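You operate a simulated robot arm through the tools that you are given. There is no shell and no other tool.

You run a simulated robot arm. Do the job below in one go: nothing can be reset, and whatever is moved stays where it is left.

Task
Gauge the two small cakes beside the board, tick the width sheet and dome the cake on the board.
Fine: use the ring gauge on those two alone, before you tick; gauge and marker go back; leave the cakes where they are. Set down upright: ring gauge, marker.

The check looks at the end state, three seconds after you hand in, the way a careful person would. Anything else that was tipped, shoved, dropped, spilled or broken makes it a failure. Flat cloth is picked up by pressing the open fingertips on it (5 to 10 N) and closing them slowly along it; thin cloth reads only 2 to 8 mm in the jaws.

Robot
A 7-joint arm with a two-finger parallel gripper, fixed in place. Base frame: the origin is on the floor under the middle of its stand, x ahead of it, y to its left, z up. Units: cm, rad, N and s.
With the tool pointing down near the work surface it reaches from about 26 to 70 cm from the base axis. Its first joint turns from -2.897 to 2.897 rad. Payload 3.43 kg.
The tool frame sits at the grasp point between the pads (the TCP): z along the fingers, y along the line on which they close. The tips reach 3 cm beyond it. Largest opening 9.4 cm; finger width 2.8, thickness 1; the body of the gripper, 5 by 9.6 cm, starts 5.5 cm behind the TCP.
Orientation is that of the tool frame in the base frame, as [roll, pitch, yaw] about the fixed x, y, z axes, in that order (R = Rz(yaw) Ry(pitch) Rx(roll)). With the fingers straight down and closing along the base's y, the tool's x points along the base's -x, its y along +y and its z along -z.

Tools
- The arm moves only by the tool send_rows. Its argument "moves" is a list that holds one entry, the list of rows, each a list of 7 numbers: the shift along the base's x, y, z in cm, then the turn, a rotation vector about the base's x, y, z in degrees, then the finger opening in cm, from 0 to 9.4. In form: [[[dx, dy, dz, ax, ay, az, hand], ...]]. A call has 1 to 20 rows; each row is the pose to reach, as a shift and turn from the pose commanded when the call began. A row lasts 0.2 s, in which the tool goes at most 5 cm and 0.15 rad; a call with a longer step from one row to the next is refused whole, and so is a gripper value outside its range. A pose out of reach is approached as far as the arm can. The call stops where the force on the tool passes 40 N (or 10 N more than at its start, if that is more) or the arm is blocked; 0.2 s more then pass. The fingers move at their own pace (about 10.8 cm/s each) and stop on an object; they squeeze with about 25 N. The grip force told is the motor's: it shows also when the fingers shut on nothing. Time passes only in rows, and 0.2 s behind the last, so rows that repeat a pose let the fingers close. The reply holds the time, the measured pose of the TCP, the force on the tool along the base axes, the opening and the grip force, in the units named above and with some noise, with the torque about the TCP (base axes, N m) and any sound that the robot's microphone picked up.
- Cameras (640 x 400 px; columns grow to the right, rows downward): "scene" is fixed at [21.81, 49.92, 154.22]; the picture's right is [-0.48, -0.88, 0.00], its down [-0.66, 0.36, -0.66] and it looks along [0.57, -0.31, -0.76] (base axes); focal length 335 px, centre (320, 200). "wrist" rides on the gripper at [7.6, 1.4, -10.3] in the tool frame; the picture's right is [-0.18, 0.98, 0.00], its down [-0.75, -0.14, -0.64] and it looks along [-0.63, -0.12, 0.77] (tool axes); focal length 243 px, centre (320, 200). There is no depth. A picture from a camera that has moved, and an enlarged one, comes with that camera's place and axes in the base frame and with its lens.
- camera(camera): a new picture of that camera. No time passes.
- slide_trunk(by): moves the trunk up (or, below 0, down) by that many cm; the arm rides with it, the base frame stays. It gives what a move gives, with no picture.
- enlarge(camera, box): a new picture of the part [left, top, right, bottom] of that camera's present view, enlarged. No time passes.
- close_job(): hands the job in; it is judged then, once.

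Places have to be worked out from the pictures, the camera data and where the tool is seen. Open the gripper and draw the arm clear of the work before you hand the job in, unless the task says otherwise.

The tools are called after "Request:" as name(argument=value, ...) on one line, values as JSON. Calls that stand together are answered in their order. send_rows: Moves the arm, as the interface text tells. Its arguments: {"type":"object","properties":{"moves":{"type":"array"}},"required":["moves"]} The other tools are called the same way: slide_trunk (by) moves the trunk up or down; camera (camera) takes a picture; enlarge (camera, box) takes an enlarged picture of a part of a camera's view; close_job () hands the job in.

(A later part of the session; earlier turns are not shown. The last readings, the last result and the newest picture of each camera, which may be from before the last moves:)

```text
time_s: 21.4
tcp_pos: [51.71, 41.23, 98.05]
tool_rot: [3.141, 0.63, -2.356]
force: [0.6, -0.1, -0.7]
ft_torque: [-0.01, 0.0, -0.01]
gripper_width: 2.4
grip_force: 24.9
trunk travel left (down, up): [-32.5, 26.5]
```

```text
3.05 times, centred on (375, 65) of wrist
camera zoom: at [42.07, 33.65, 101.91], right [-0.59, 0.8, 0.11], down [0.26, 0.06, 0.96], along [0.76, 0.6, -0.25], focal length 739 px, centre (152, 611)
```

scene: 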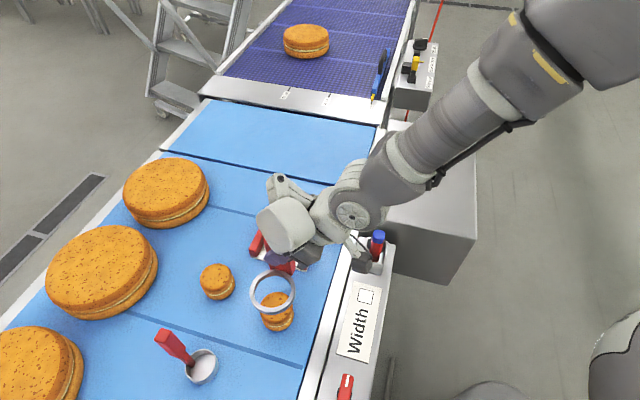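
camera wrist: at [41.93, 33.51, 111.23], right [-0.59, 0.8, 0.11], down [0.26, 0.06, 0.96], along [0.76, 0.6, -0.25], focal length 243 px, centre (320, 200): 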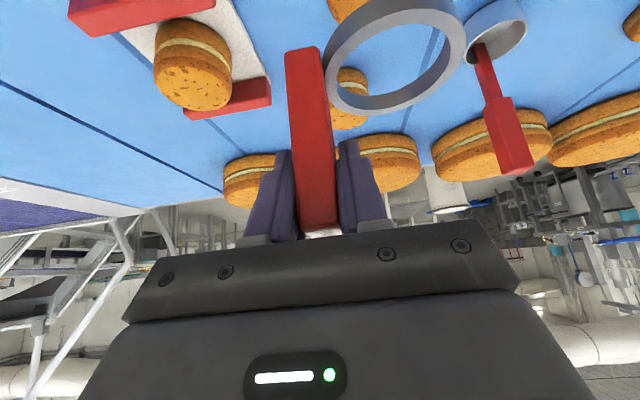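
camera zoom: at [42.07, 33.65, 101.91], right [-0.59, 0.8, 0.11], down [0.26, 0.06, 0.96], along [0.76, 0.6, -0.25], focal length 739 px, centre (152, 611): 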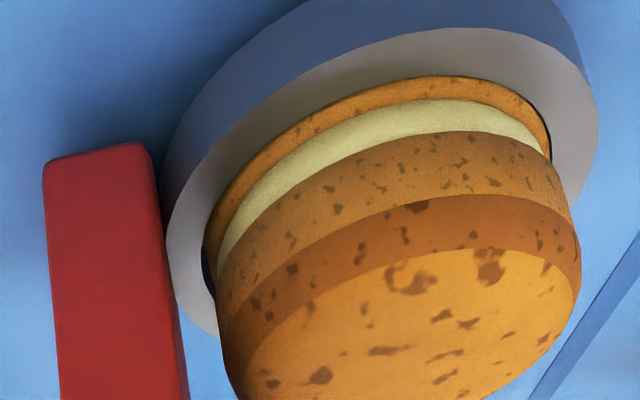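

The ring encloses cake A down near the belt and the cake has not moved. I'll dip 0.5 cm more, then raise straight up and carry the gauge to hover just above cake B.

Request:
send_rows(moves=[[[0, 0, -0.25, 0, 0, 0, 0.5], [0, 0, -0.5, 0, 0, 0, 0.5], [0, 0, -0.5, 0, 0, 0, 0.5], [0, 0, -0.5, 0, 0, 0, 0.5], [0, 0, 0.5, 0, 0, 0, 0.5], [0, 0, 1.5, 0, 0, 0, 0.5], [0, 0, 3, 0, 0, 0, 0.5], [0, 0, 5, 0, 0, 0, 0.5], [0, 0, 8, 0, 0, 0, 0.5], [0, 0, 8, 0, 0, 0, 0.5]]])

Request:
enlarge(camera="scene", box=[190, 255, 310, 345])

```text
time_s: 23.6
tcp_pos: [51.8, 41.13, 105.88]
tool_rot: [-3.141, 0.628, -2.355]
force: [-0.1, 0.1, -0.9]
ft_torque: [0.0, 0.01, -0.02]
gripper_width: 2.42
grip_force: 25.0
trunk travel left (down, up): [-32.5, 26.5]
```

```text
4.44 times, centred on (250, 300) of scene
camera zoom: at [21.81, 49.92, 154.22], right [-0.48, -0.88, 0.0], down [-0.66, 0.36, -0.66], along [0.57, -0.31, -0.76], focal length 1487 px, centre (631, -244)
```

zoom: 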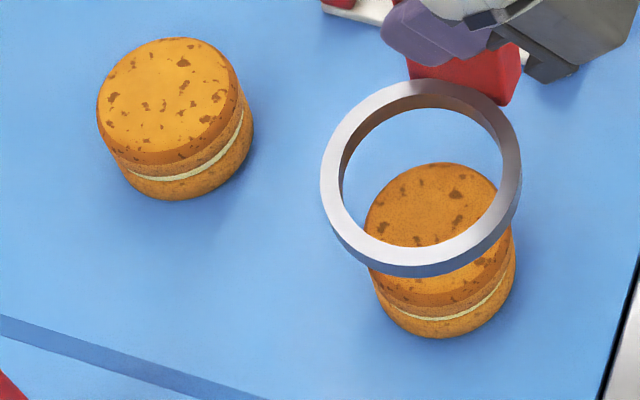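

Cake A is unmoved. Now I carry the gauge by (11.3, 7.9) to cake B and lower to just above it.

Request:
send_rows(moves=[[[2.8, 2.0, 0, 0, 0, 0, 0.5], [5.6, 4.0, 0, 0, 0, 0, 0.5], [8.5, 6.0, 0, 0, 0, 0, 0.5], [11.3, 7.9, 0, 0, 0, 0, 0.5], [11.3, 7.9, 0, 0, 0, 0, 0.5], [11.3, 7.9, -1.5, 0, 0, 0, 0.5], [11.3, 7.9, -2.7, 0, 0, 0, 0.5], [11.3, 7.9, -2.7, 0, 0, 0, 0.5], [11.3, 7.9, -2.7, 0, 0, 0, 0.5]]])

Request:
enlarge(camera="scene", box=[185, 240, 249, 320])

Request:
enlarge(camera="wrist", box=[270, 0, 480, 130])

```text
time_s: 25.6
tcp_pos: [62.87, 49.06, 103.2]
tool_rot: [3.141, 0.627, -2.356]
force: [-0.4, 0.1, -1.7]
ft_torque: [-0.02, -0.03, -0.03]
gripper_width: 2.39
grip_force: 25.2
trunk travel left (down, up): [-32.5, 26.5]
```

```text
5.00 times, centred on (217, 280) of scene
camera zoom: at [21.81, 49.92, 154.22], right [-0.48, -0.88, 0.0], down [-0.66, 0.36, -0.66], along [0.57, -0.31, -0.76], focal length 1673 px, centre (835, -200)
```

zoom: 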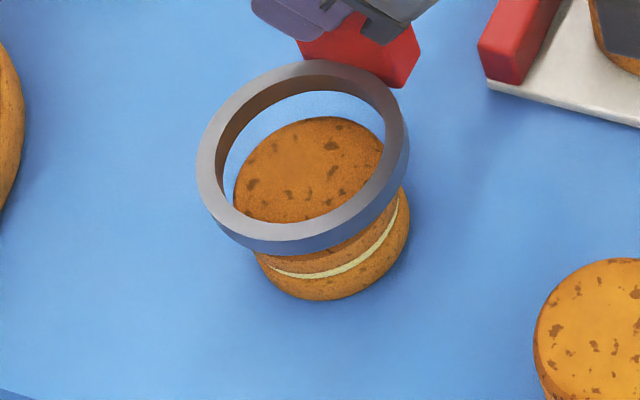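

```text
3.05 times, centred on (375, 65) of wrist
camera zoom: at [53.29, 41.39, 107.14], right [-0.59, 0.8, 0.11], down [0.26, 0.06, 0.96], along [0.76, 0.6, -0.25], focal length 739 px, centre (152, 611)
```

zoom: 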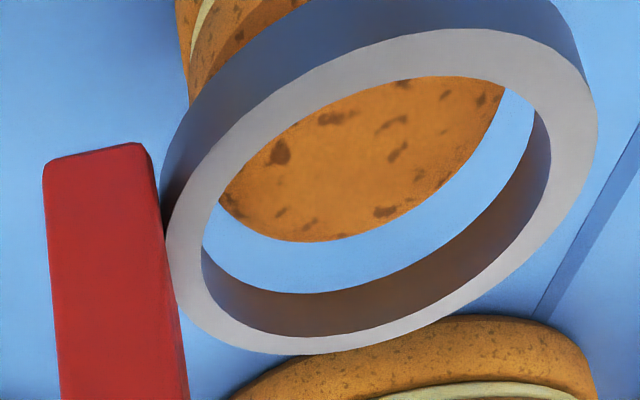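

At cake B the fits suggest the ring needs about (+0.25, +0.15). I'll apply that and lower 1.7 cm, just to the cake's bevel, then check again.

Request:
send_rows(moves=[[[0.25, 0.15, 0, 0, 0, 0, 0.5], [0.25, 0.15, 0, 0, 0, 0, 0.5], [0.25, 0.15, -0.6, 0, 0, 0, 0.5], [0.25, 0.15, -1.2, 0, 0, 0, 0.5], [0.25, 0.15, -1.7, 0, 0, 0, 0.5], [0.25, 0.15, -1.7, 0, 0, 0, 0.5], [0.25, 0.15, -1.7, 0, 0, 0, 0.5]]])

Request:
enlarge(camera="scene", box=[185, 240, 249, 320])

Request:
enlarge(camera="wrist", box=[270, 0, 480, 130])

```text
time_s: 27.2
tcp_pos: [63.19, 49.22, 101.55]
tool_rot: [3.141, 0.628, -2.357]
force: [-0.8, -0.2, -0.5]
ft_torque: [0.07, 0.19, 0.0]
gripper_width: 2.39
grip_force: 24.7
trunk travel left (down, up): [-32.5, 26.5]
```

```text
5.00 times, centred on (217, 280) of scene
camera zoom: at [21.81, 49.92, 154.22], right [-0.48, -0.88, 0.0], down [-0.66, 0.36, -0.66], along [0.57, -0.31, -0.76], focal length 1673 px, centre (835, -200)
```

zoom: 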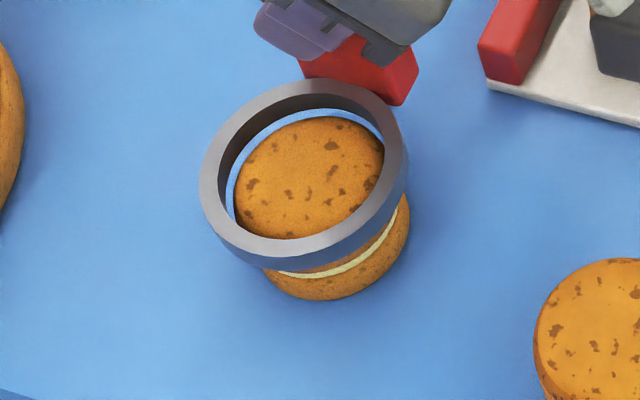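

```text
3.05 times, centred on (375, 65) of wrist
camera zoom: at [53.64, 41.63, 105.48], right [-0.59, 0.8, 0.11], down [0.26, 0.06, 0.96], along [0.76, 0.6, -0.25], focal length 739 px, centre (152, 611)
```

zoom: 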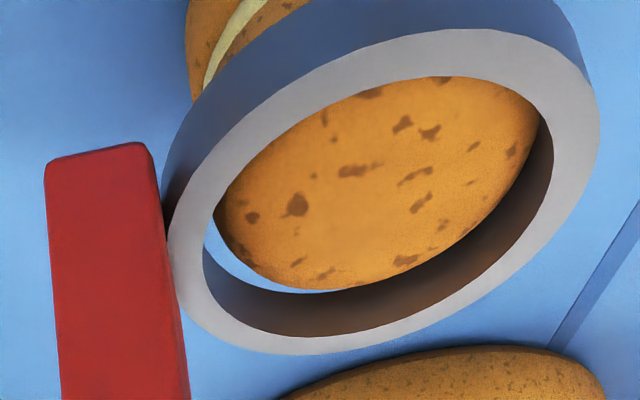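

A small torque suggests the ring lightly touches the bevel on the -x side, which agrees with the wrist fit (ring about 0.17 too far in x). I'll raise slightly, correct by (-0.17, -0.05), lower again and check.

Request:
send_rows(moves=[[[0, 0, 0.4, 0, 0, 0, 0.5], [-0.17, -0.05, 0.4, 0, 0, 0, 0.5], [-0.17, -0.05, 0.4, 0, 0, 0, 0.5], [-0.17, -0.05, 0, 0, 0, 0, 0.5], [-0.17, -0.05, -0.4, 0, 0, 0, 0.5], [-0.17, -0.05, -0.8, 0, 0, 0, 0.5], [-0.17, -0.05, -0.8, 0, 0, 0, 0.5], [-0.17, -0.05, -0.8, 0, 0, 0, 0.5]]])

Request:
enlarge(camera="scene", box=[185, 240, 249, 320])

Request:
enlarge(camera="wrist", box=[270, 0, 480, 130])

```text
time_s: 29.0
tcp_pos: [63.06, 49.12, 100.74]
tool_rot: [3.141, 0.628, -2.357]
force: [-0.3, -0.3, -0.4]
ft_torque: [-0.01, 0.02, 0.0]
gripper_width: 2.38
grip_force: 24.6
trunk travel left (down, up): [-32.5, 26.5]
```

```text
5.00 times, centred on (217, 280) of scene
camera zoom: at [21.81, 49.92, 154.22], right [-0.48, -0.88, 0.0], down [-0.66, 0.36, -0.66], along [0.57, -0.31, -0.76], focal length 1673 px, centre (835, -200)
```

zoom: 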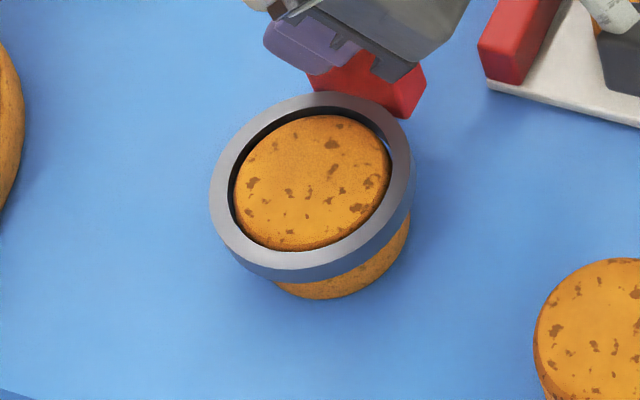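

```text
3.05 times, centred on (375, 65) of wrist
camera zoom: at [53.47, 41.55, 104.63], right [-0.59, 0.8, 0.11], down [0.26, 0.06, 0.96], along [0.76, 0.6, -0.25], focal length 739 px, centre (152, 611)
```

zoom: 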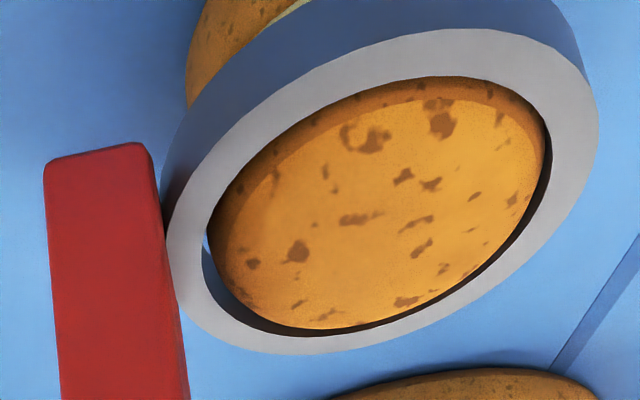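

The torque is gone and the fit looks the same as at cake A. I'll lower 2.7 cm more around cake B and check.

Request:
send_rows(moves=[[[0, 0, -0.5, 0, 0, 0, 0.5], [0, 0, -1, 0, 0, 0, 0.5], [0, 0, -1.5, 0, 0, 0, 0.5], [0, 0, -2, 0, 0, 0, 0.5], [0, 0, -2.5, 0, 0, 0, 0.5], [0, 0, -3, 0, 0, 0, 0.5], [0, 0, -3.2, 0, 0, 0, 0.5], [0, 0, -3.2, 0, 0, 0, 0.5], [0, 0, -3.2, 0, 0, 0, 0.5]]])

Request:
enlarge(camera="scene", box=[185, 240, 249, 320])

Request:
enlarge(camera="wrist", box=[270, 0, 480, 130])

```text
time_s: 31.0
tcp_pos: [63.18, 49.16, 97.62]
tool_rot: [-3.141, 0.629, -2.357]
force: [0.7, 0.7, 2.9]
ft_torque: [0.13, 0.09, -0.02]
gripper_width: 2.4
grip_force: 25.1
trunk travel left (down, up): [-32.5, 26.5]
```

```text
5.00 times, centred on (217, 280) of scene
camera zoom: at [21.81, 49.92, 154.22], right [-0.48, -0.88, 0.0], down [-0.66, 0.36, -0.66], along [0.57, -0.31, -0.76], focal length 1673 px, centre (835, -200)
```

zoom: 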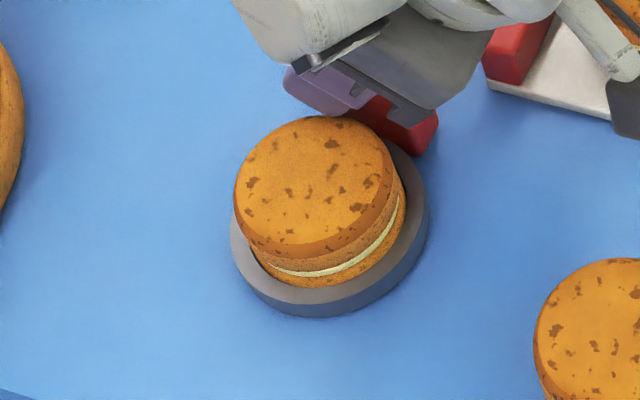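

```text
3.05 times, centred on (375, 65) of wrist
camera zoom: at [53.5, 41.57, 101.5], right [-0.59, 0.8, 0.11], down [0.26, 0.06, 0.96], along [0.76, 0.6, -0.25], focal length 739 px, centre (152, 611)
```

zoom: 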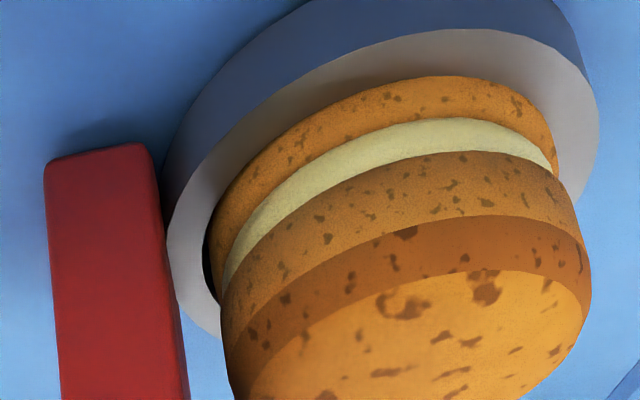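

Light contact with the belt is felt (about 3 N), so cake B is fully gauged and hasn't moved. I'll raise the gauge straight up and carry it back above its spot on the table.

Request:
send_rows(moves=[[[0, 0, 1, 0, 0, 0, 0.5], [0, 0, 3, 0, 0, 0, 0.5], [0, 0, 6, 0, 0, 0, 0.5], [0, 0, 10, 0, 0, 0, 0.5], [0, 0, 14.4, 0, 0, 0, 0.5], [-0.04, -4.67, 14.4, 0, 0, 0, 0.5], [-0.09, -9.34, 14.4, 0, 0, 0, 0.5], [-0.13, -14, 14.4, 0, 0, 0, 0.5], [-0.18, -18.67, 14.4, 0, 0, 0, 0.5], [-0.22, -23.34, 14.4, 0, 0, 0, 0.5], [-0.26, -28, 14.4, 0, 0, 0, 0.5], [-0.31, -32.68, 14.4, 0, 0, 0, 0.5], [-0.35, -37.35, 14.4, 0, 0, 0, 0.5], [-0.39, -42, 14.4, 0, 0, 0, 0.5], [-0.44, -46.7, 14.4, 0, 0, 0, 0.5], [-0.48, -51.35, 14.4, 0, 0, 0, 0.5], [-0.48, -51.35, 14.4, 0, 0, 0, 0.5], [-0.48, -51.35, 10, 0, 0, 0, 0.5], [-0.48, -51.35, 7.5, 0, 0, 0, 0.5], [-0.48, -51.35, 7.5, 0, 0, 0, 0.5]]])

Request:
camera(camera="wrist")

Request:
camera(camera="scene")

```text
time_s: 35.2
tcp_pos: [62.6, -2.21, 104.9]
tool_rot: [-3.14, 0.628, -2.357]
force: [0.3, -0.8, -1.1]
ft_torque: [0.0, 0.0, 0.0]
gripper_width: 2.41
grip_force: 24.5
trunk travel left (down, up): [-32.5, 26.5]
```

```text
taken
camera wrist: at [52.99, -9.81, 108.81], right [-0.59, 0.8, 0.11], down [0.26, 0.06, 0.96], along [0.76, 0.6, -0.25], focal length 243 px, centre (320, 200)
```

wrist: 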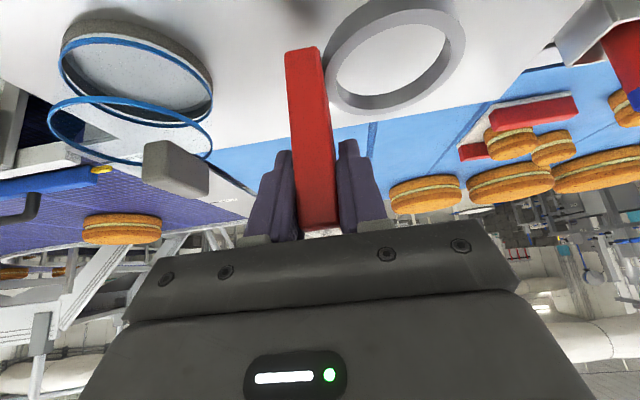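

```text
taken
```

scene: 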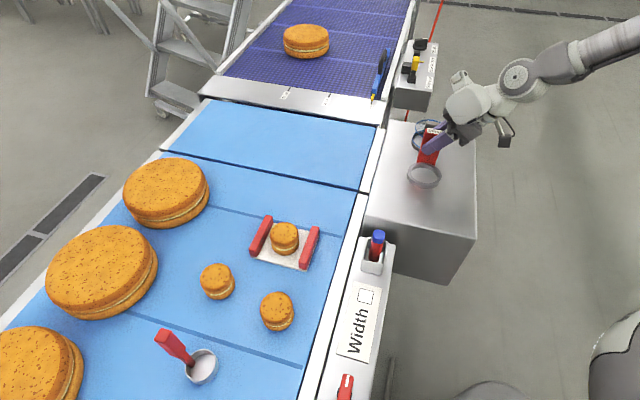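

Above the gauge's original spot, 2.7 cm up. I'll lower it slowly onto the table and read the force before letting go.

Request:
send_rows(moves=[[[0, 0, -0.8, 0, 0, 0, 0.5], [0, 0, -1.5, 0, 0, 0, 0.5], [0, 0, -2.1, 0, 0, 0, 0.5], [0, 0, -2.45, 0, 0, 0, 0.5], [0, 0, -2.7, 0, 0, 0, 0.5], [0, 0, -2.7, 0, 0, 0, 0.5], [0, 0, -2.7, 0, 0, 0, 0.5]]])

Request:
camera(camera="wrist")

Request:
enlarge(camera="scene", box=[400, 160, 450, 200])

```text
time_s: 36.8
tcp_pos: [62.74, -2.32, 102.49]
tool_rot: [3.141, 0.627, -2.357]
force: [1.0, -0.6, 2.8]
ft_torque: [0.12, -0.06, -0.06]
gripper_width: 2.4
grip_force: 24.9
trunk travel left (down, up): [-32.5, 26.5]
```

```text
taken
camera wrist: at [53.03, -9.79, 106.29], right [-0.59, 0.8, 0.11], down [0.26, 0.06, 0.96], along [0.76, 0.6, -0.25], focal length 243 px, centre (320, 200)
```

wrist: 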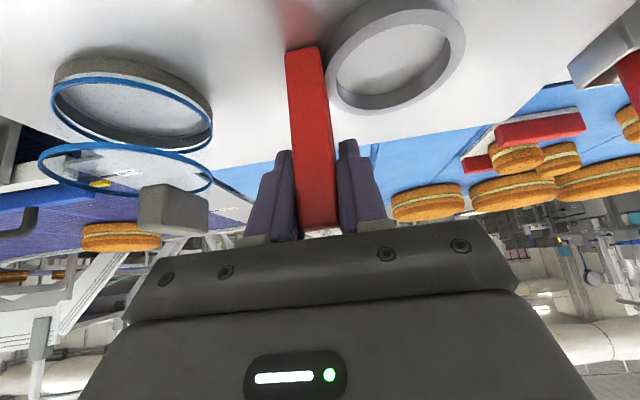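

```text
10.00 times, centred on (425, 180) of scene
camera zoom: at [21.81, 49.92, 154.22], right [-0.48, -0.88, 0.0], down [-0.66, 0.36, -0.66], along [0.57, -0.31, -0.76], focal length 3346 px, centre (-730, 400)
```

zoom: 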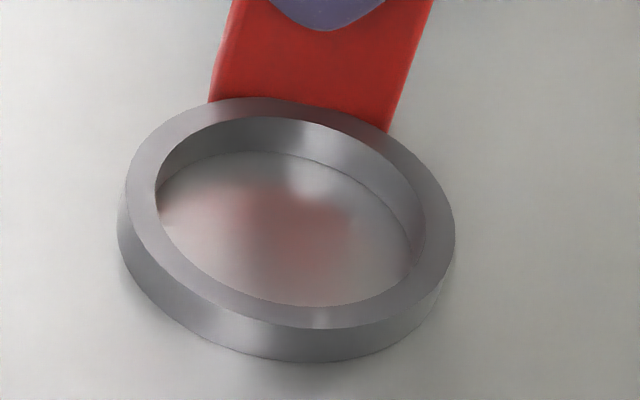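

It rests on the table (about 3–4 N) within about 0.1 cm of its original place. I'll open the fingers and back straight up.

Request:
send_rows(moves=[[[0, 0, 0, 0, 0, 0, 3.2], [0, 0, 0, 0, 0, 0, 5], [0, 0, 0, 0, 0, 0, 5], [0, 0, 2, 0, 0, 0, 5], [0, 0, 5, 0, 0, 0, 5], [0, 0, 9, 0, 0, 0, 5], [0, 0, 13, 0, 0, 0, 5], [0, 0, 16, 0, 0, 0, 5], [0, 0, 16, 0, 0, 0, 5]]])

Request:
enlarge(camera="scene", box=[380, 110, 480, 210])

Request:
enlarge(camera="scene", box=[400, 160, 450, 200])

```text
time_s: 38.8
tcp_pos: [62.46, -2.26, 118.53]
tool_rot: [-3.141, 0.63, -2.356]
force: [-0.1, -0.6, -0.5]
ft_torque: [-0.02, 0.02, 0.01]
gripper_width: 5.0
grip_force: 0.1
trunk travel left (down, up): [-32.5, 26.5]
```

```text
4.00 times, centred on (430, 160) of scene
camera zoom: at [21.81, 49.92, 154.22], right [-0.48, -0.88, 0.0], down [-0.66, 0.36, -0.66], along [0.57, -0.31, -0.76], focal length 1338 px, centre (-120, 360)
```

zoom: 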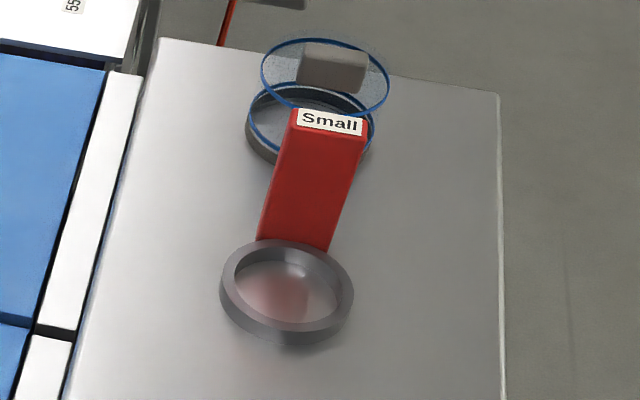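

```text
10.00 times, centred on (425, 180) of scene
camera zoom: at [21.81, 49.92, 154.22], right [-0.48, -0.88, 0.0], down [-0.66, 0.36, -0.66], along [0.57, -0.31, -0.76], focal length 3346 px, centre (-730, 400)
```

zoom: 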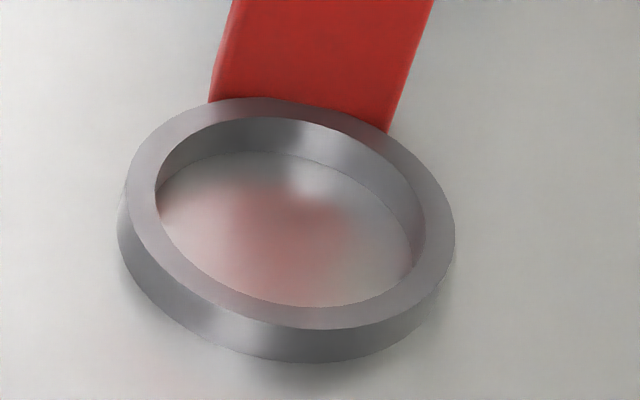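

The gauge stands back in place. Next is the marker: I'll bring the tool upright again and move above the marker for a close look.

Request:
send_rows(moves=[[[-1.8, 3.4, 0, -3.64, 3.64, 0, 5], [-3.7, 6.8, 0, -7.27, 7.27, 0, 5], [-5.6, 10.2, 0, -10.91, 10.91, 0, 5], [-7.4, 13.6, 0, -14.55, 14.55, 0, 5], [-9.3, 17, -1, -18.19, 18.19, 0, 5], [-11.1, 20.4, -2, -21.82, 21.82, 0, 5], [-13.0, 23.8, -4, -25.46, 25.46, 0, 5], [-13.0, 23.8, -6, -25.46, 25.46, 0, 5], [-13.0, 23.8, -6, -25.46, 25.46, 0, 5], [-13.0, 23.8, -6, -25.46, 25.46, 0, 5]]])

Request:
camera(camera="wrist")

Request:
enlarge(camera="scene", box=[320, 200, 440, 290])

```text
time_s: 41.0
tcp_pos: [49.5, 21.85, 112.57]
tool_rot: [3.141, 0.0, -2.355]
force: [0.8, -0.1, 0.0]
ft_torque: [0.01, -0.01, 0.02]
gripper_width: 5.0
grip_force: 0.0
trunk travel left (down, up): [-32.5, 26.5]
```

```text
taken
camera wrist: at [43.13, 17.48, 122.88], right [-0.56, 0.83, 0.0], down [0.63, 0.43, 0.64], along [0.53, 0.36, -0.77], focal length 243 px, centre (320, 200)
```

wrist: 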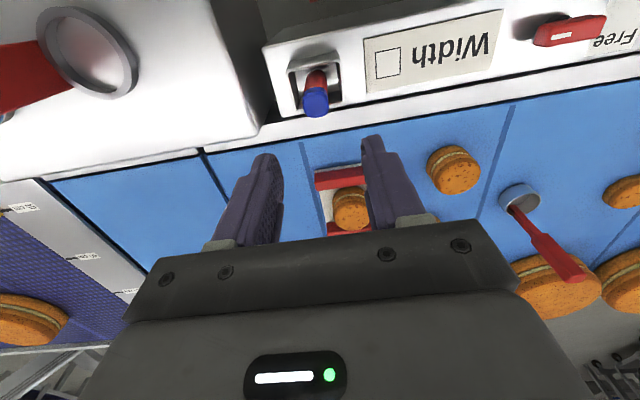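

```text
4.44 times, centred on (380, 245) of scene
camera zoom: at [21.81, 49.92, 154.22], right [-0.48, -0.88, 0.0], down [-0.66, 0.36, -0.66], along [0.57, -0.31, -0.76], focal length 1487 px, centre (53, 0)
```

zoom: 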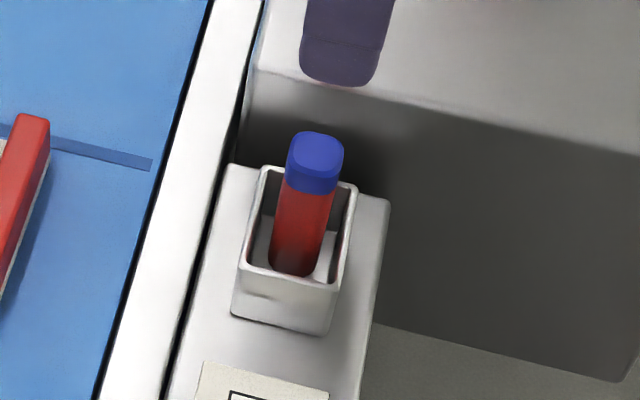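

The marker stands upright in the square holder. I'll enlarge the wrist view to fix its position and the tick box.

Request:
enlarge(camera="wrist", box=[250, 30, 410, 130])

Request:
enlarge(camera="wrist", box=[350, 0, 640, 110])

```text
4.00 times, centred on (330, 80) of wrist
camera zoom: at [43.13, 17.48, 122.88], right [-0.56, 0.83, 0.0], down [0.63, 0.43, 0.64], along [0.53, 0.36, -0.77], focal length 970 px, centre (280, 680)
```

zoom: 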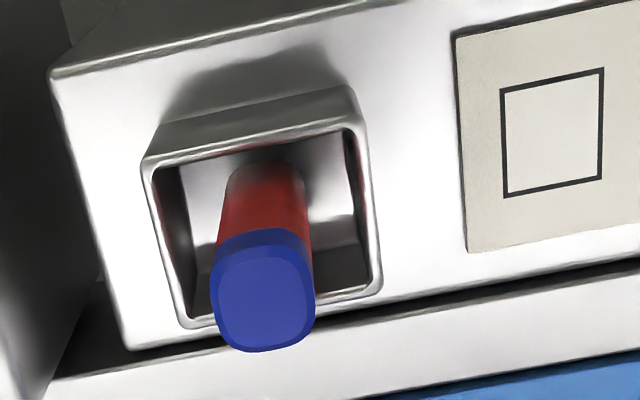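

```text
2.21 times, centred on (495, 55) of wrist
camera zoom: at [43.13, 17.48, 122.88], right [-0.56, 0.83, 0.0], down [0.63, 0.43, 0.64], along [0.53, 0.36, -0.77], focal length 535 px, centre (-66, 520)
```

zoom: 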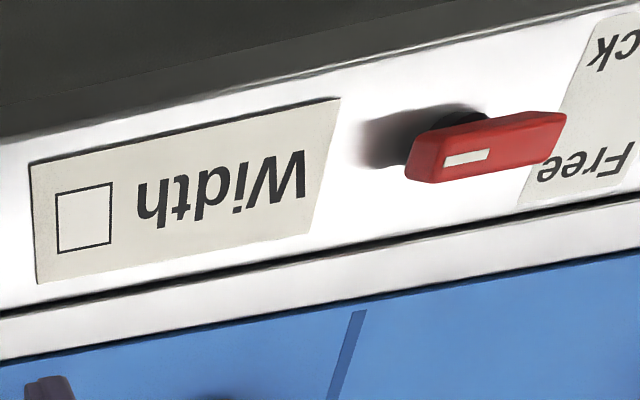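

Marker centre is at about (49.6, 21.5) with top at z≈100, holder rim at ≈94.2, and the box's centre about (43.6, 27.5). I'll descend with the fingers straddling the marker to z≈98.1, tips above the rim.

Request:
send_rows(moves=[[[0.1, -0.36, 0, 0, 0, 0, 5], [0.1, -0.36, -4, 0, 0, 0, 5], [0.1, -0.36, -8, 0, 0, 0, 5], [0.1, -0.36, -11, 0, 0, 0, 5], [0.1, -0.36, -13, 0, 0, 0, 5], [0.1, -0.36, -14.4, 0, 0, 0, 5], [0.1, -0.36, -14.4, 0, 0, 0, 5], [0.1, -0.36, -14.4, 0, 0, 0, 5]]])

Request:
camera(camera="wrist")

Request:
enlarge(camera="scene", box=[320, 200, 440, 290])

```text
time_s: 42.8
tcp_pos: [49.83, 21.17, 97.91]
tool_rot: [3.141, 0.0, -2.357]
force: [-1.0, 0.3, 0.2]
ft_torque: [-0.02, 0.02, 0.01]
gripper_width: 5.01
grip_force: 0.1
trunk travel left (down, up): [-32.5, 26.5]
```

```text
taken
camera wrist: at [43.38, 16.95, 108.25], right [-0.56, 0.83, 0.0], down [0.63, 0.43, 0.64], along [0.53, 0.36, -0.77], focal length 243 px, centre (320, 200)
```

wrist: 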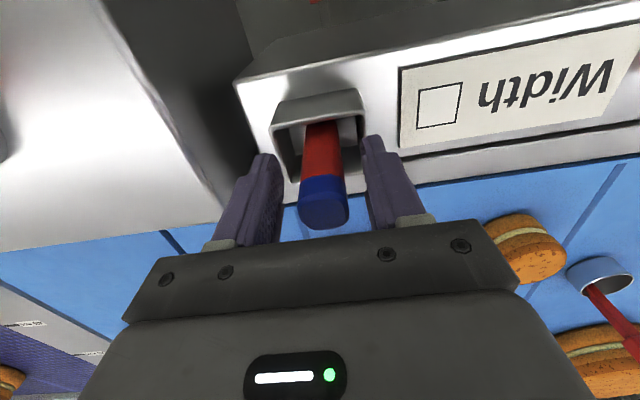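

```text
4.44 times, centred on (380, 245) of scene
camera zoom: at [21.81, 49.92, 154.22], right [-0.48, -0.88, 0.0], down [-0.66, 0.36, -0.66], along [0.57, -0.31, -0.76], focal length 1487 px, centre (53, 0)
```

zoom: 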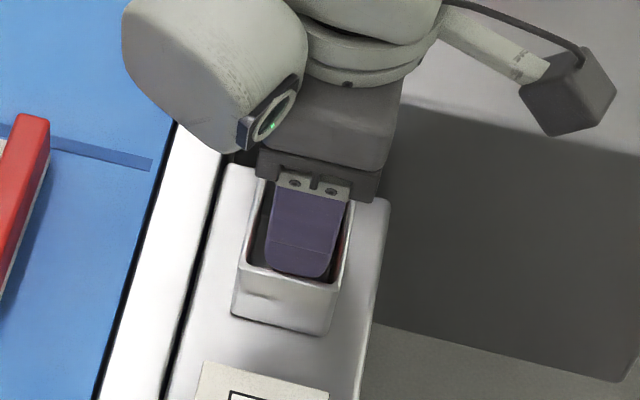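

The marker is centred between the fingers with no contact force. I'll close on it.

Request:
send_rows(moves=[[[0, 0, 0, 0, 0, 0, 1], [0, 0, 0, 0, 0, 0, 1], [0, 0, 0, 0, 0, 0, 1], [0, 0, 0, 0, 0, 0, 1]]])

Request:
camera(camera="wrist")

```text
time_s: 43.8
tcp_pos: [49.8, 21.29, 97.99]
tool_rot: [-3.141, 0.0, -2.356]
force: [0.0, 0.3, 0.8]
ft_torque: [0.0, -0.01, 0.0]
gripper_width: 2.74
grip_force: 24.9
trunk travel left (down, up): [-32.5, 26.5]
```

```text
taken
camera wrist: at [43.38, 16.96, 108.26], right [-0.56, 0.83, 0.0], down [0.63, 0.43, 0.64], along [0.53, 0.36, -0.77], focal length 243 px, centre (320, 200)
```

wrist: 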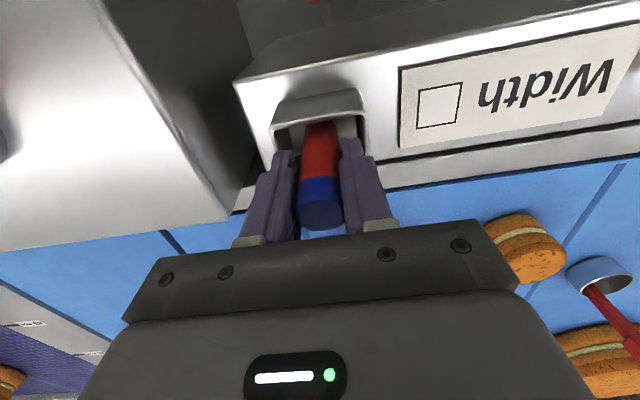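

Gripped at 2.74 cm. I'll lift it 10 cm straight out of the holder and look at its lower end.

Request:
send_rows(moves=[[[0, 0, 1, 0, 0, 0, 1], [0, 0, 2.5, 0, 0, 0, 1], [0, 0, 5, 0, 0, 0, 1], [0, 0, 8, 0, 0, 0, 1], [0, 0, 10, 0, 0, 0, 1], [0, 0, 10, 0, 0, 0, 1]]])

Request:
camera(camera="wrist")

Request:
enlarge(camera="wrist", box=[260, 60, 390, 240])

Request:
enlarge(camera="scene", box=[320, 180, 440, 290])

```text
time_s: 45.2
tcp_pos: [49.74, 21.22, 108.08]
tool_rot: [-3.141, 0.0, -2.356]
force: [-0.9, 0.2, -0.5]
ft_torque: [-0.03, -0.02, 0.02]
gripper_width: 2.74
grip_force: 24.5
trunk travel left (down, up): [-32.5, 26.5]
```

```text
taken
camera wrist: at [43.3, 16.85, 118.4], right [-0.56, 0.83, 0.0], down [0.63, 0.43, 0.64], along [0.53, 0.36, -0.77], focal length 243 px, centre (320, 200)
```

wrist: 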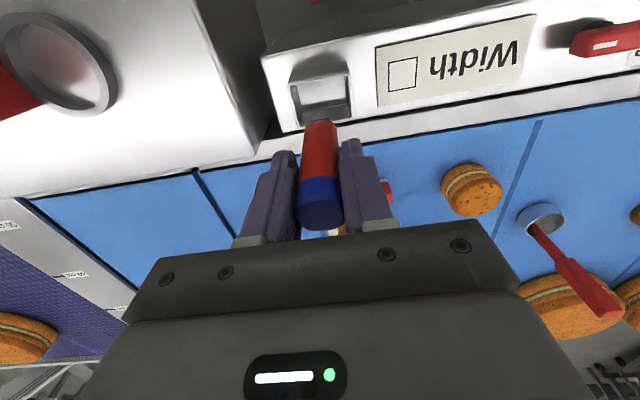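

```text
2.22 times, centred on (325, 150) of wrist
camera zoom: at [43.3, 16.85, 118.4], right [-0.56, 0.83, 0.0], down [0.63, 0.43, 0.64], along [0.53, 0.36, -0.77], focal length 539 px, centre (309, 311)
```

zoom: 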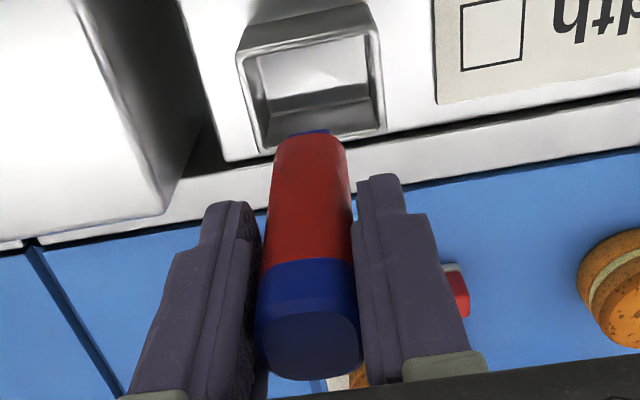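

```text
3.64 times, centred on (380, 235) of scene
camera zoom: at [21.81, 49.92, 154.22], right [-0.48, -0.88, 0.0], down [-0.66, 0.36, -0.66], along [0.57, -0.31, -0.76], focal length 1217 px, centre (102, 73)
```

zoom: 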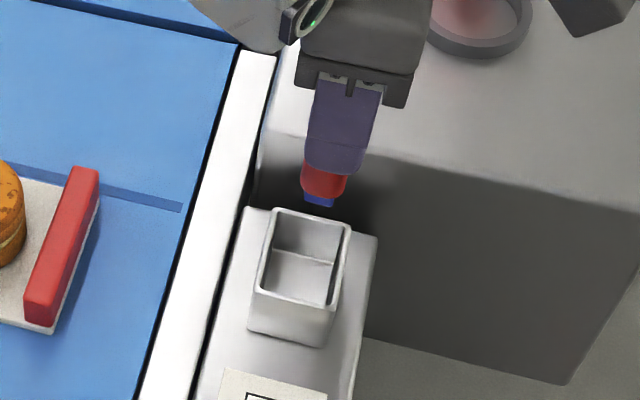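

The writing tip is a small blue nib at the lower end, so no cap or flipping is needed. I'll enlarge on the nib to find its length below the tool.

Request:
enlarge(camera="scene", box=[390, 220, 425, 245])

Request:
enlarge(camera="wrist", box=[290, 100, 354, 160])

Request:
enlarge(camera="scene", box=[370, 210, 420, 260])

```text
16.00 times, centred on (408, 232) of scene
camera zoom: at [21.81, 49.92, 154.22], right [-0.48, -0.88, 0.0], down [-0.66, 0.36, -0.66], along [0.57, -0.31, -0.76], focal length 5354 px, centre (-1080, -320)
```

zoom: 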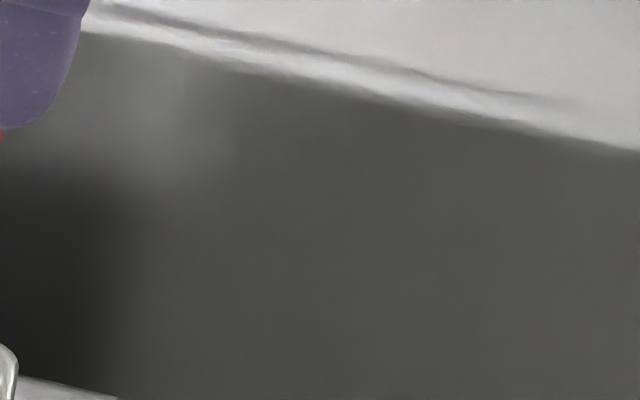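

```text
6.67 times, centred on (322, 130) of wrist
camera zoom: at [43.3, 16.85, 118.4], right [-0.56, 0.83, 0.0], down [0.63, 0.43, 0.64], along [0.53, 0.36, -0.77], focal length 1618 px, centre (307, 667)
```

zoom: 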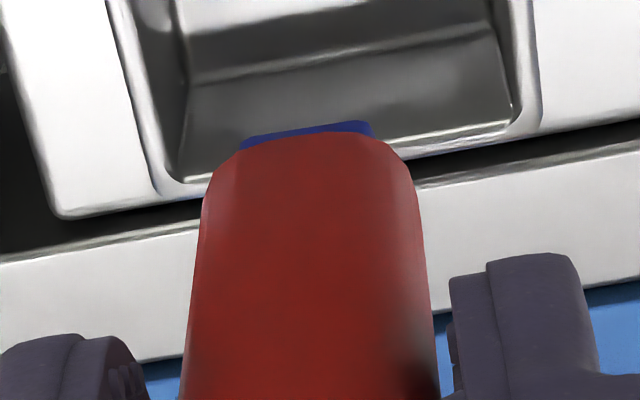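

```text
8.00 times, centred on (395, 235) of scene
camera zoom: at [21.81, 49.92, 154.22], right [-0.48, -0.88, 0.0], down [-0.66, 0.36, -0.66], along [0.57, -0.31, -0.76], focal length 2677 px, centre (-280, -80)
```

zoom: 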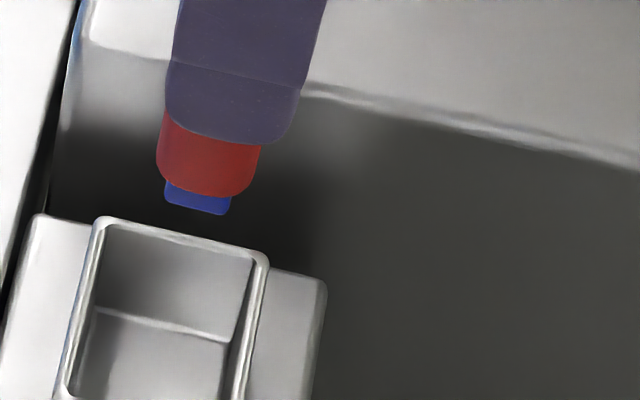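

The nib sits about 7.5–8 cm below the TCP. I'll move over the box and lower so the nib is about 1–1.5 cm above the sheet, then check the place.

Request:
send_rows(moves=[[[-2.05, 2.1, 0, 0, 0, 0, 1], [-4.1, 4.2, 0, 0, 0, 0, 1], [-6.14, 6.28, 0, 0, 0, 0, 1], [-6.14, 6.28, -3, 0, 0, 0, 1], [-6.14, 6.28, -6, 0, 0, 0, 1], [-6.14, 6.28, -8, 0, 0, 0, 1], [-6.14, 6.28, -8, 0, 0, 0, 1], [-6.14, 6.28, -8, 0, 0, 0, 1]]])

Request:
camera(camera="wrist")

Request:
enlarge(camera="scene", box=[320, 250, 420, 340])

Request:
enlarge(camera="wrist", box=[260, 60, 390, 240])

```text
time_s: 47.0
tcp_pos: [43.58, 27.37, 100.05]
tool_rot: [3.141, -0.001, -2.356]
force: [0.1, -0.6, -0.2]
ft_torque: [0.0, -0.03, 0.02]
gripper_width: 2.75
grip_force: 24.9
trunk travel left (down, up): [-32.5, 26.5]
```

```text
taken
camera wrist: at [37.21, 23.11, 110.33], right [-0.56, 0.83, 0.0], down [0.63, 0.43, 0.64], along [0.53, 0.36, -0.77], focal length 243 px, centre (320, 200)
```

wrist: 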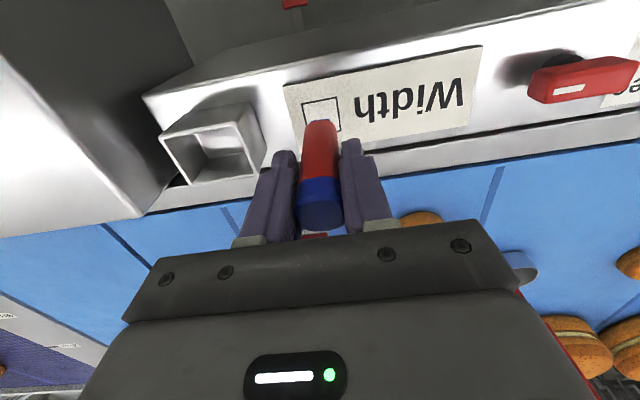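

```text
4.44 times, centred on (370, 295) of scene
camera zoom: at [21.81, 49.92, 154.22], right [-0.48, -0.88, 0.0], down [-0.66, 0.36, -0.66], along [0.57, -0.31, -0.76], focal length 1487 px, centre (98, -222)
```

zoom: 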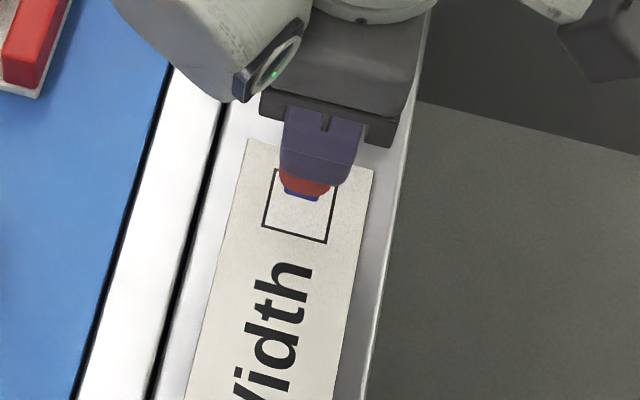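

```text
2.22 times, centred on (325, 150) of wrist
camera zoom: at [37.21, 23.11, 110.33], right [-0.56, 0.83, 0.0], down [0.63, 0.43, 0.64], along [0.53, 0.36, -0.77], focal length 539 px, centre (309, 311)
```

zoom: 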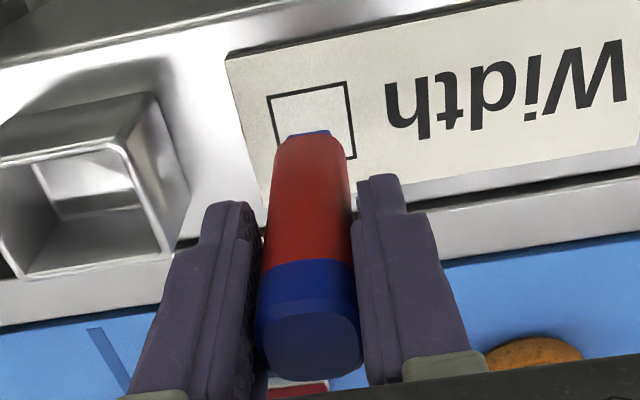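

The nib is over the box about 1–2 cm above the sheet. I'll shift to the tick's start (small corrections included) and lower 0.9 cm, watching the force.

Request:
send_rows(moves=[[[-0.1, 0.44, 0, 0, 0, 0, 1], [-0.1, 0.44, -0.3, 0, 0, 0, 1], [-0.1, 0.44, -0.6, 0, 0, 0, 1], [-0.1, 0.44, -0.9, 0, 0, 0, 1], [-0.1, 0.44, -0.9, 0, 0, 0, 1], [-0.1, 0.44, -0.9, 0, 0, 0, 1]]])

Request:
enlarge(camera="scene", box=[340, 270, 396, 320])

Request:
enlarge(camera="wrist", box=[280, 70, 380, 150])

```text
time_s: 48.4
tcp_pos: [43.38, 27.85, 99.1]
tool_rot: [-3.141, -0.001, -2.357]
force: [-0.1, -0.4, -0.2]
ft_torque: [0.0, -0.02, 0.0]
gripper_width: 2.74
grip_force: 25.3
trunk travel left (down, up): [-32.5, 26.5]
```

```text
8.00 times, centred on (368, 295) of scene
camera zoom: at [21.81, 49.92, 154.22], right [-0.48, -0.88, 0.0], down [-0.66, 0.36, -0.66], along [0.57, -0.31, -0.76], focal length 2677 px, centre (-64, -560)
```

zoom: 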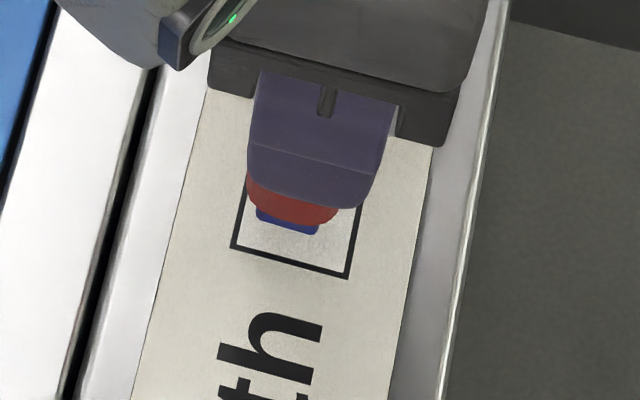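

```text
5.00 times, centred on (330, 110) of wrist
camera zoom: at [37.02, 23.58, 109.4], right [-0.56, 0.83, 0.0], down [0.63, 0.43, 0.64], along [0.53, 0.36, -0.77], focal length 1213 px, centre (270, 650)
```

zoom: 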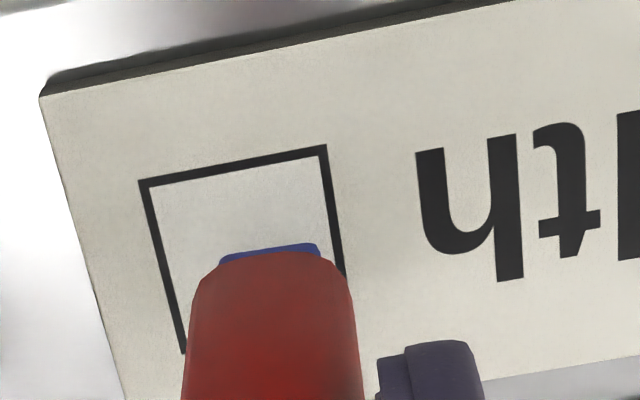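

As planned, the nib is at the tick's start, left of the box's middle. I'll lower in small steps until a light contact force shows.

Request:
send_rows(moves=[[[0, 0, -0.15, 0, 0, 0, 1], [0, 0, -0.3, 0, 0, 0, 1], [0, 0, -0.4, 0, 0, 0, 1], [0, 0, -0.4, 0, 0, 0, 1]]])

Request:
enlarge(camera="wrist", box=[280, 70, 380, 150])

```text
time_s: 49.4
tcp_pos: [43.37, 28.0, 98.59]
tool_rot: [-3.141, 0.0, -2.357]
force: [0.7, -0.2, -0.7]
ft_torque: [0.02, 0.0, 0.03]
gripper_width: 2.8
grip_force: 25.0
trunk travel left (down, up): [-32.5, 26.5]
```

```text
5.00 times, centred on (330, 110) of wrist
camera zoom: at [37.03, 23.61, 109.0], right [-0.56, 0.83, 0.0], down [0.63, 0.43, 0.64], along [0.53, 0.36, -0.77], focal length 1213 px, centre (270, 650)
```

zoom: 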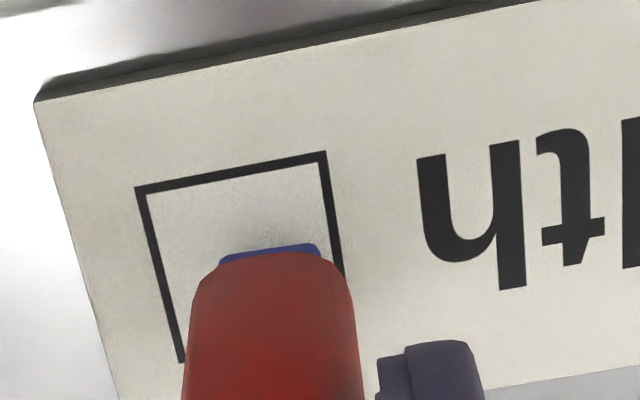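

No contact yet. I'll keep lowering in small steps.

Request:
send_rows(moves=[[[0, 0, -0.15, 0, 0, 0, 1], [0, 0, -0.3, 0, 0, 0, 1], [0, 0, -0.4, 0, 0, 0, 1], [0, 0, -0.4, 0, 0, 0, 1]]])

Request:
enlarge(camera="wrist", box=[280, 70, 380, 150])

```text
time_s: 50.4
tcp_pos: [43.46, 27.92, 98.22]
tool_rot: [-3.142, -0.001, -2.356]
force: [0.0, -1.2, -0.5]
ft_torque: [-0.02, -0.01, -0.01]
gripper_width: 2.73
grip_force: 25.4
trunk travel left (down, up): [-32.5, 26.5]
```

```text
5.00 times, centred on (330, 110) of wrist
camera zoom: at [37.02, 23.61, 108.61], right [-0.56, 0.83, 0.0], down [0.63, 0.43, 0.64], along [0.53, 0.36, -0.77], focal length 1213 px, centre (270, 650)
```

zoom: 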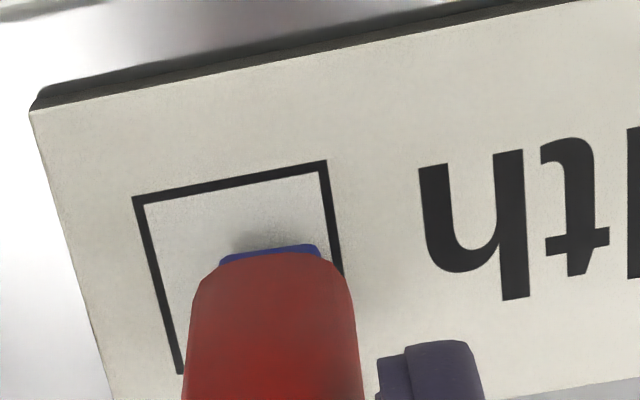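

Still no contact, but the nib's shadow is close. I'll continue with finer steps.

Request:
send_rows(moves=[[[0, 0, -0.1, 0, 0, 0, 1], [0, 0, -0.2, 0, 0, 0, 1], [0, 0, -0.3, 0, 0, 0, 1], [0, 0, -0.3, 0, 0, 0, 1]]])

Request:
enlarge(camera="wrist", box=[280, 70, 380, 150])

```text
time_s: 51.4
tcp_pos: [43.37, 27.96, 98.09]
tool_rot: [-3.141, 0.0, -2.355]
force: [0.1, -0.4, 6.2]
ft_torque: [0.0, -0.02, 0.06]
gripper_width: 2.76
grip_force: 25.1
trunk travel left (down, up): [-32.5, 26.5]
```

```text
5.00 times, centred on (330, 110) of wrist
camera zoom: at [37.0, 23.6, 108.34], right [-0.56, 0.83, 0.0], down [0.63, 0.43, 0.64], along [0.53, 0.36, -0.77], focal length 1213 px, centre (270, 650)
```

zoom: 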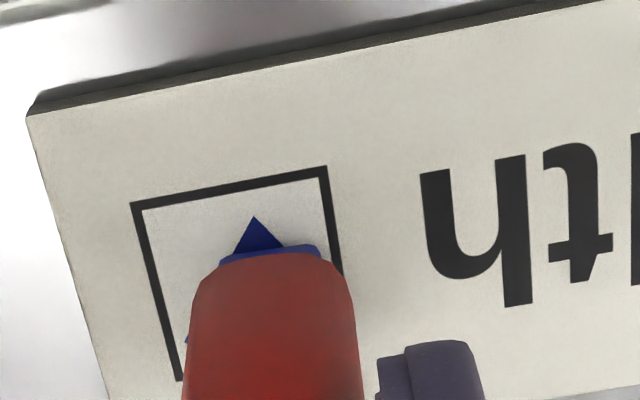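

Contact at about 6 N, and a blue tick has already appeared in the box. I'll lift the marker straight up and look at the mark.

Request:
send_rows(moves=[[[0, 0, 0.4, 0, 0, 0, 1], [0, 0, 1.2, 0, 0, 0, 1], [0, 0, 3, 0, 0, 0, 1], [0, 0, 6, 0, 0, 0, 1], [0, 0, 10.1, 0, 0, 0, 1], [0, 0, 10.1, 0, 0, 0, 1]]])

Request:
enlarge(camera="wrist", box=[260, 20, 480, 160])

Request:
enlarge(camera="scene", box=[320, 250, 420, 340])

```text
time_s: 52.8
tcp_pos: [43.37, 28.05, 107.92]
tool_rot: [-3.141, 0.0, -2.356]
force: [0.0, 0.0, -0.9]
ft_torque: [-0.04, 0.0, 0.0]
gripper_width: 2.74
grip_force: 24.8
trunk travel left (down, up): [-32.5, 26.5]
```

```text
2.86 times, centred on (370, 90) of wrist
camera zoom: at [36.99, 23.69, 118.25], right [-0.56, 0.83, 0.0], down [0.63, 0.43, 0.64], along [0.53, 0.36, -0.77], focal length 693 px, centre (177, 514)
```

zoom: 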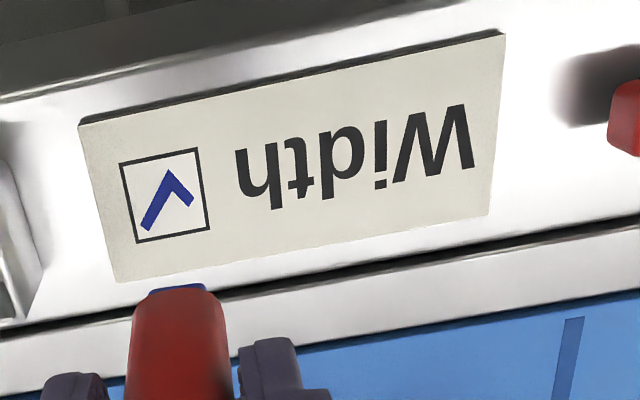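

```text
4.44 times, centred on (370, 295) of scene
camera zoom: at [21.81, 49.92, 154.22], right [-0.48, -0.88, 0.0], down [-0.66, 0.36, -0.66], along [0.57, -0.31, -0.76], focal length 1487 px, centre (98, -222)
```

zoom: 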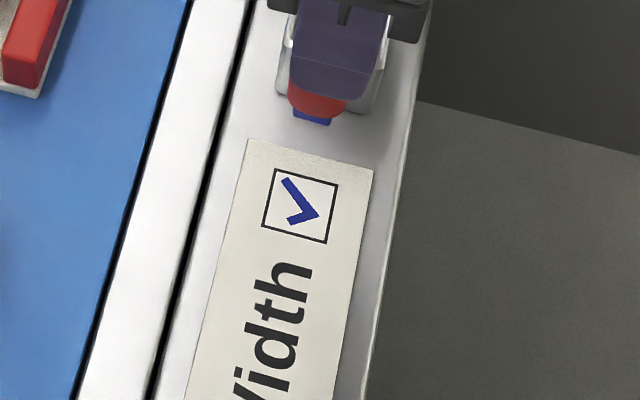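

The tick is in the box. Now I'll carry the marker back over the holder and lower it most of the way in.

Request:
send_rows(moves=[[[2.1, -2.24, 0, 0, 0, 0, 1], [4.2, -4.48, 0, 0, 0, 0, 1], [6.24, -6.72, 0, 0, 0, 0, 1], [6.24, -6.72, 0, 0, 0, 0, 1], [6.24, -6.72, 0, 0, 0, 0, 1]]])

Request:
enlarge(camera="wrist", box=[240, 50, 400, 240])

Request:
enlarge(camera="scene", box=[320, 180, 440, 290])

```text
time_s: 54.0
tcp_pos: [49.58, 21.18, 108.11]
tool_rot: [3.141, -0.001, -2.358]
force: [0.4, 0.2, -0.4]
ft_torque: [-0.01, 0.0, 0.0]
gripper_width: 2.75
grip_force: 25.3
trunk travel left (down, up): [-32.5, 26.5]
```

```text
2.11 times, centred on (320, 145) of wrist
camera zoom: at [43.28, 16.88, 118.31], right [-0.56, 0.83, 0.0], down [0.63, 0.43, 0.64], along [0.53, 0.36, -0.77], focal length 511 px, centre (320, 316)
```

zoom: 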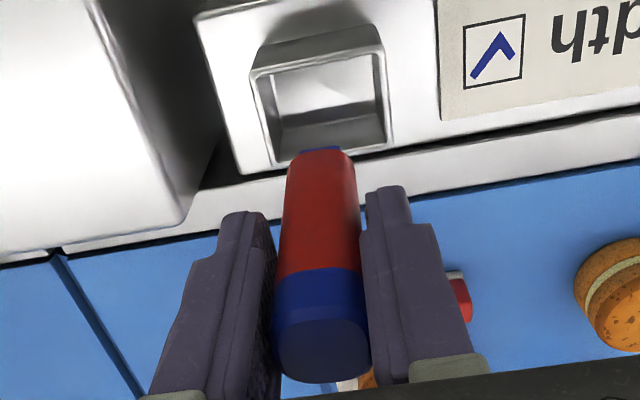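

```text
3.64 times, centred on (380, 235) of scene
camera zoom: at [21.81, 49.92, 154.22], right [-0.48, -0.88, 0.0], down [-0.66, 0.36, -0.66], along [0.57, -0.31, -0.76], focal length 1217 px, centre (102, 73)
```

zoom: 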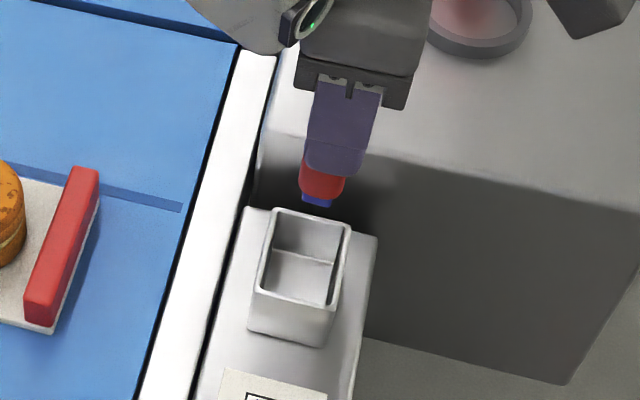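

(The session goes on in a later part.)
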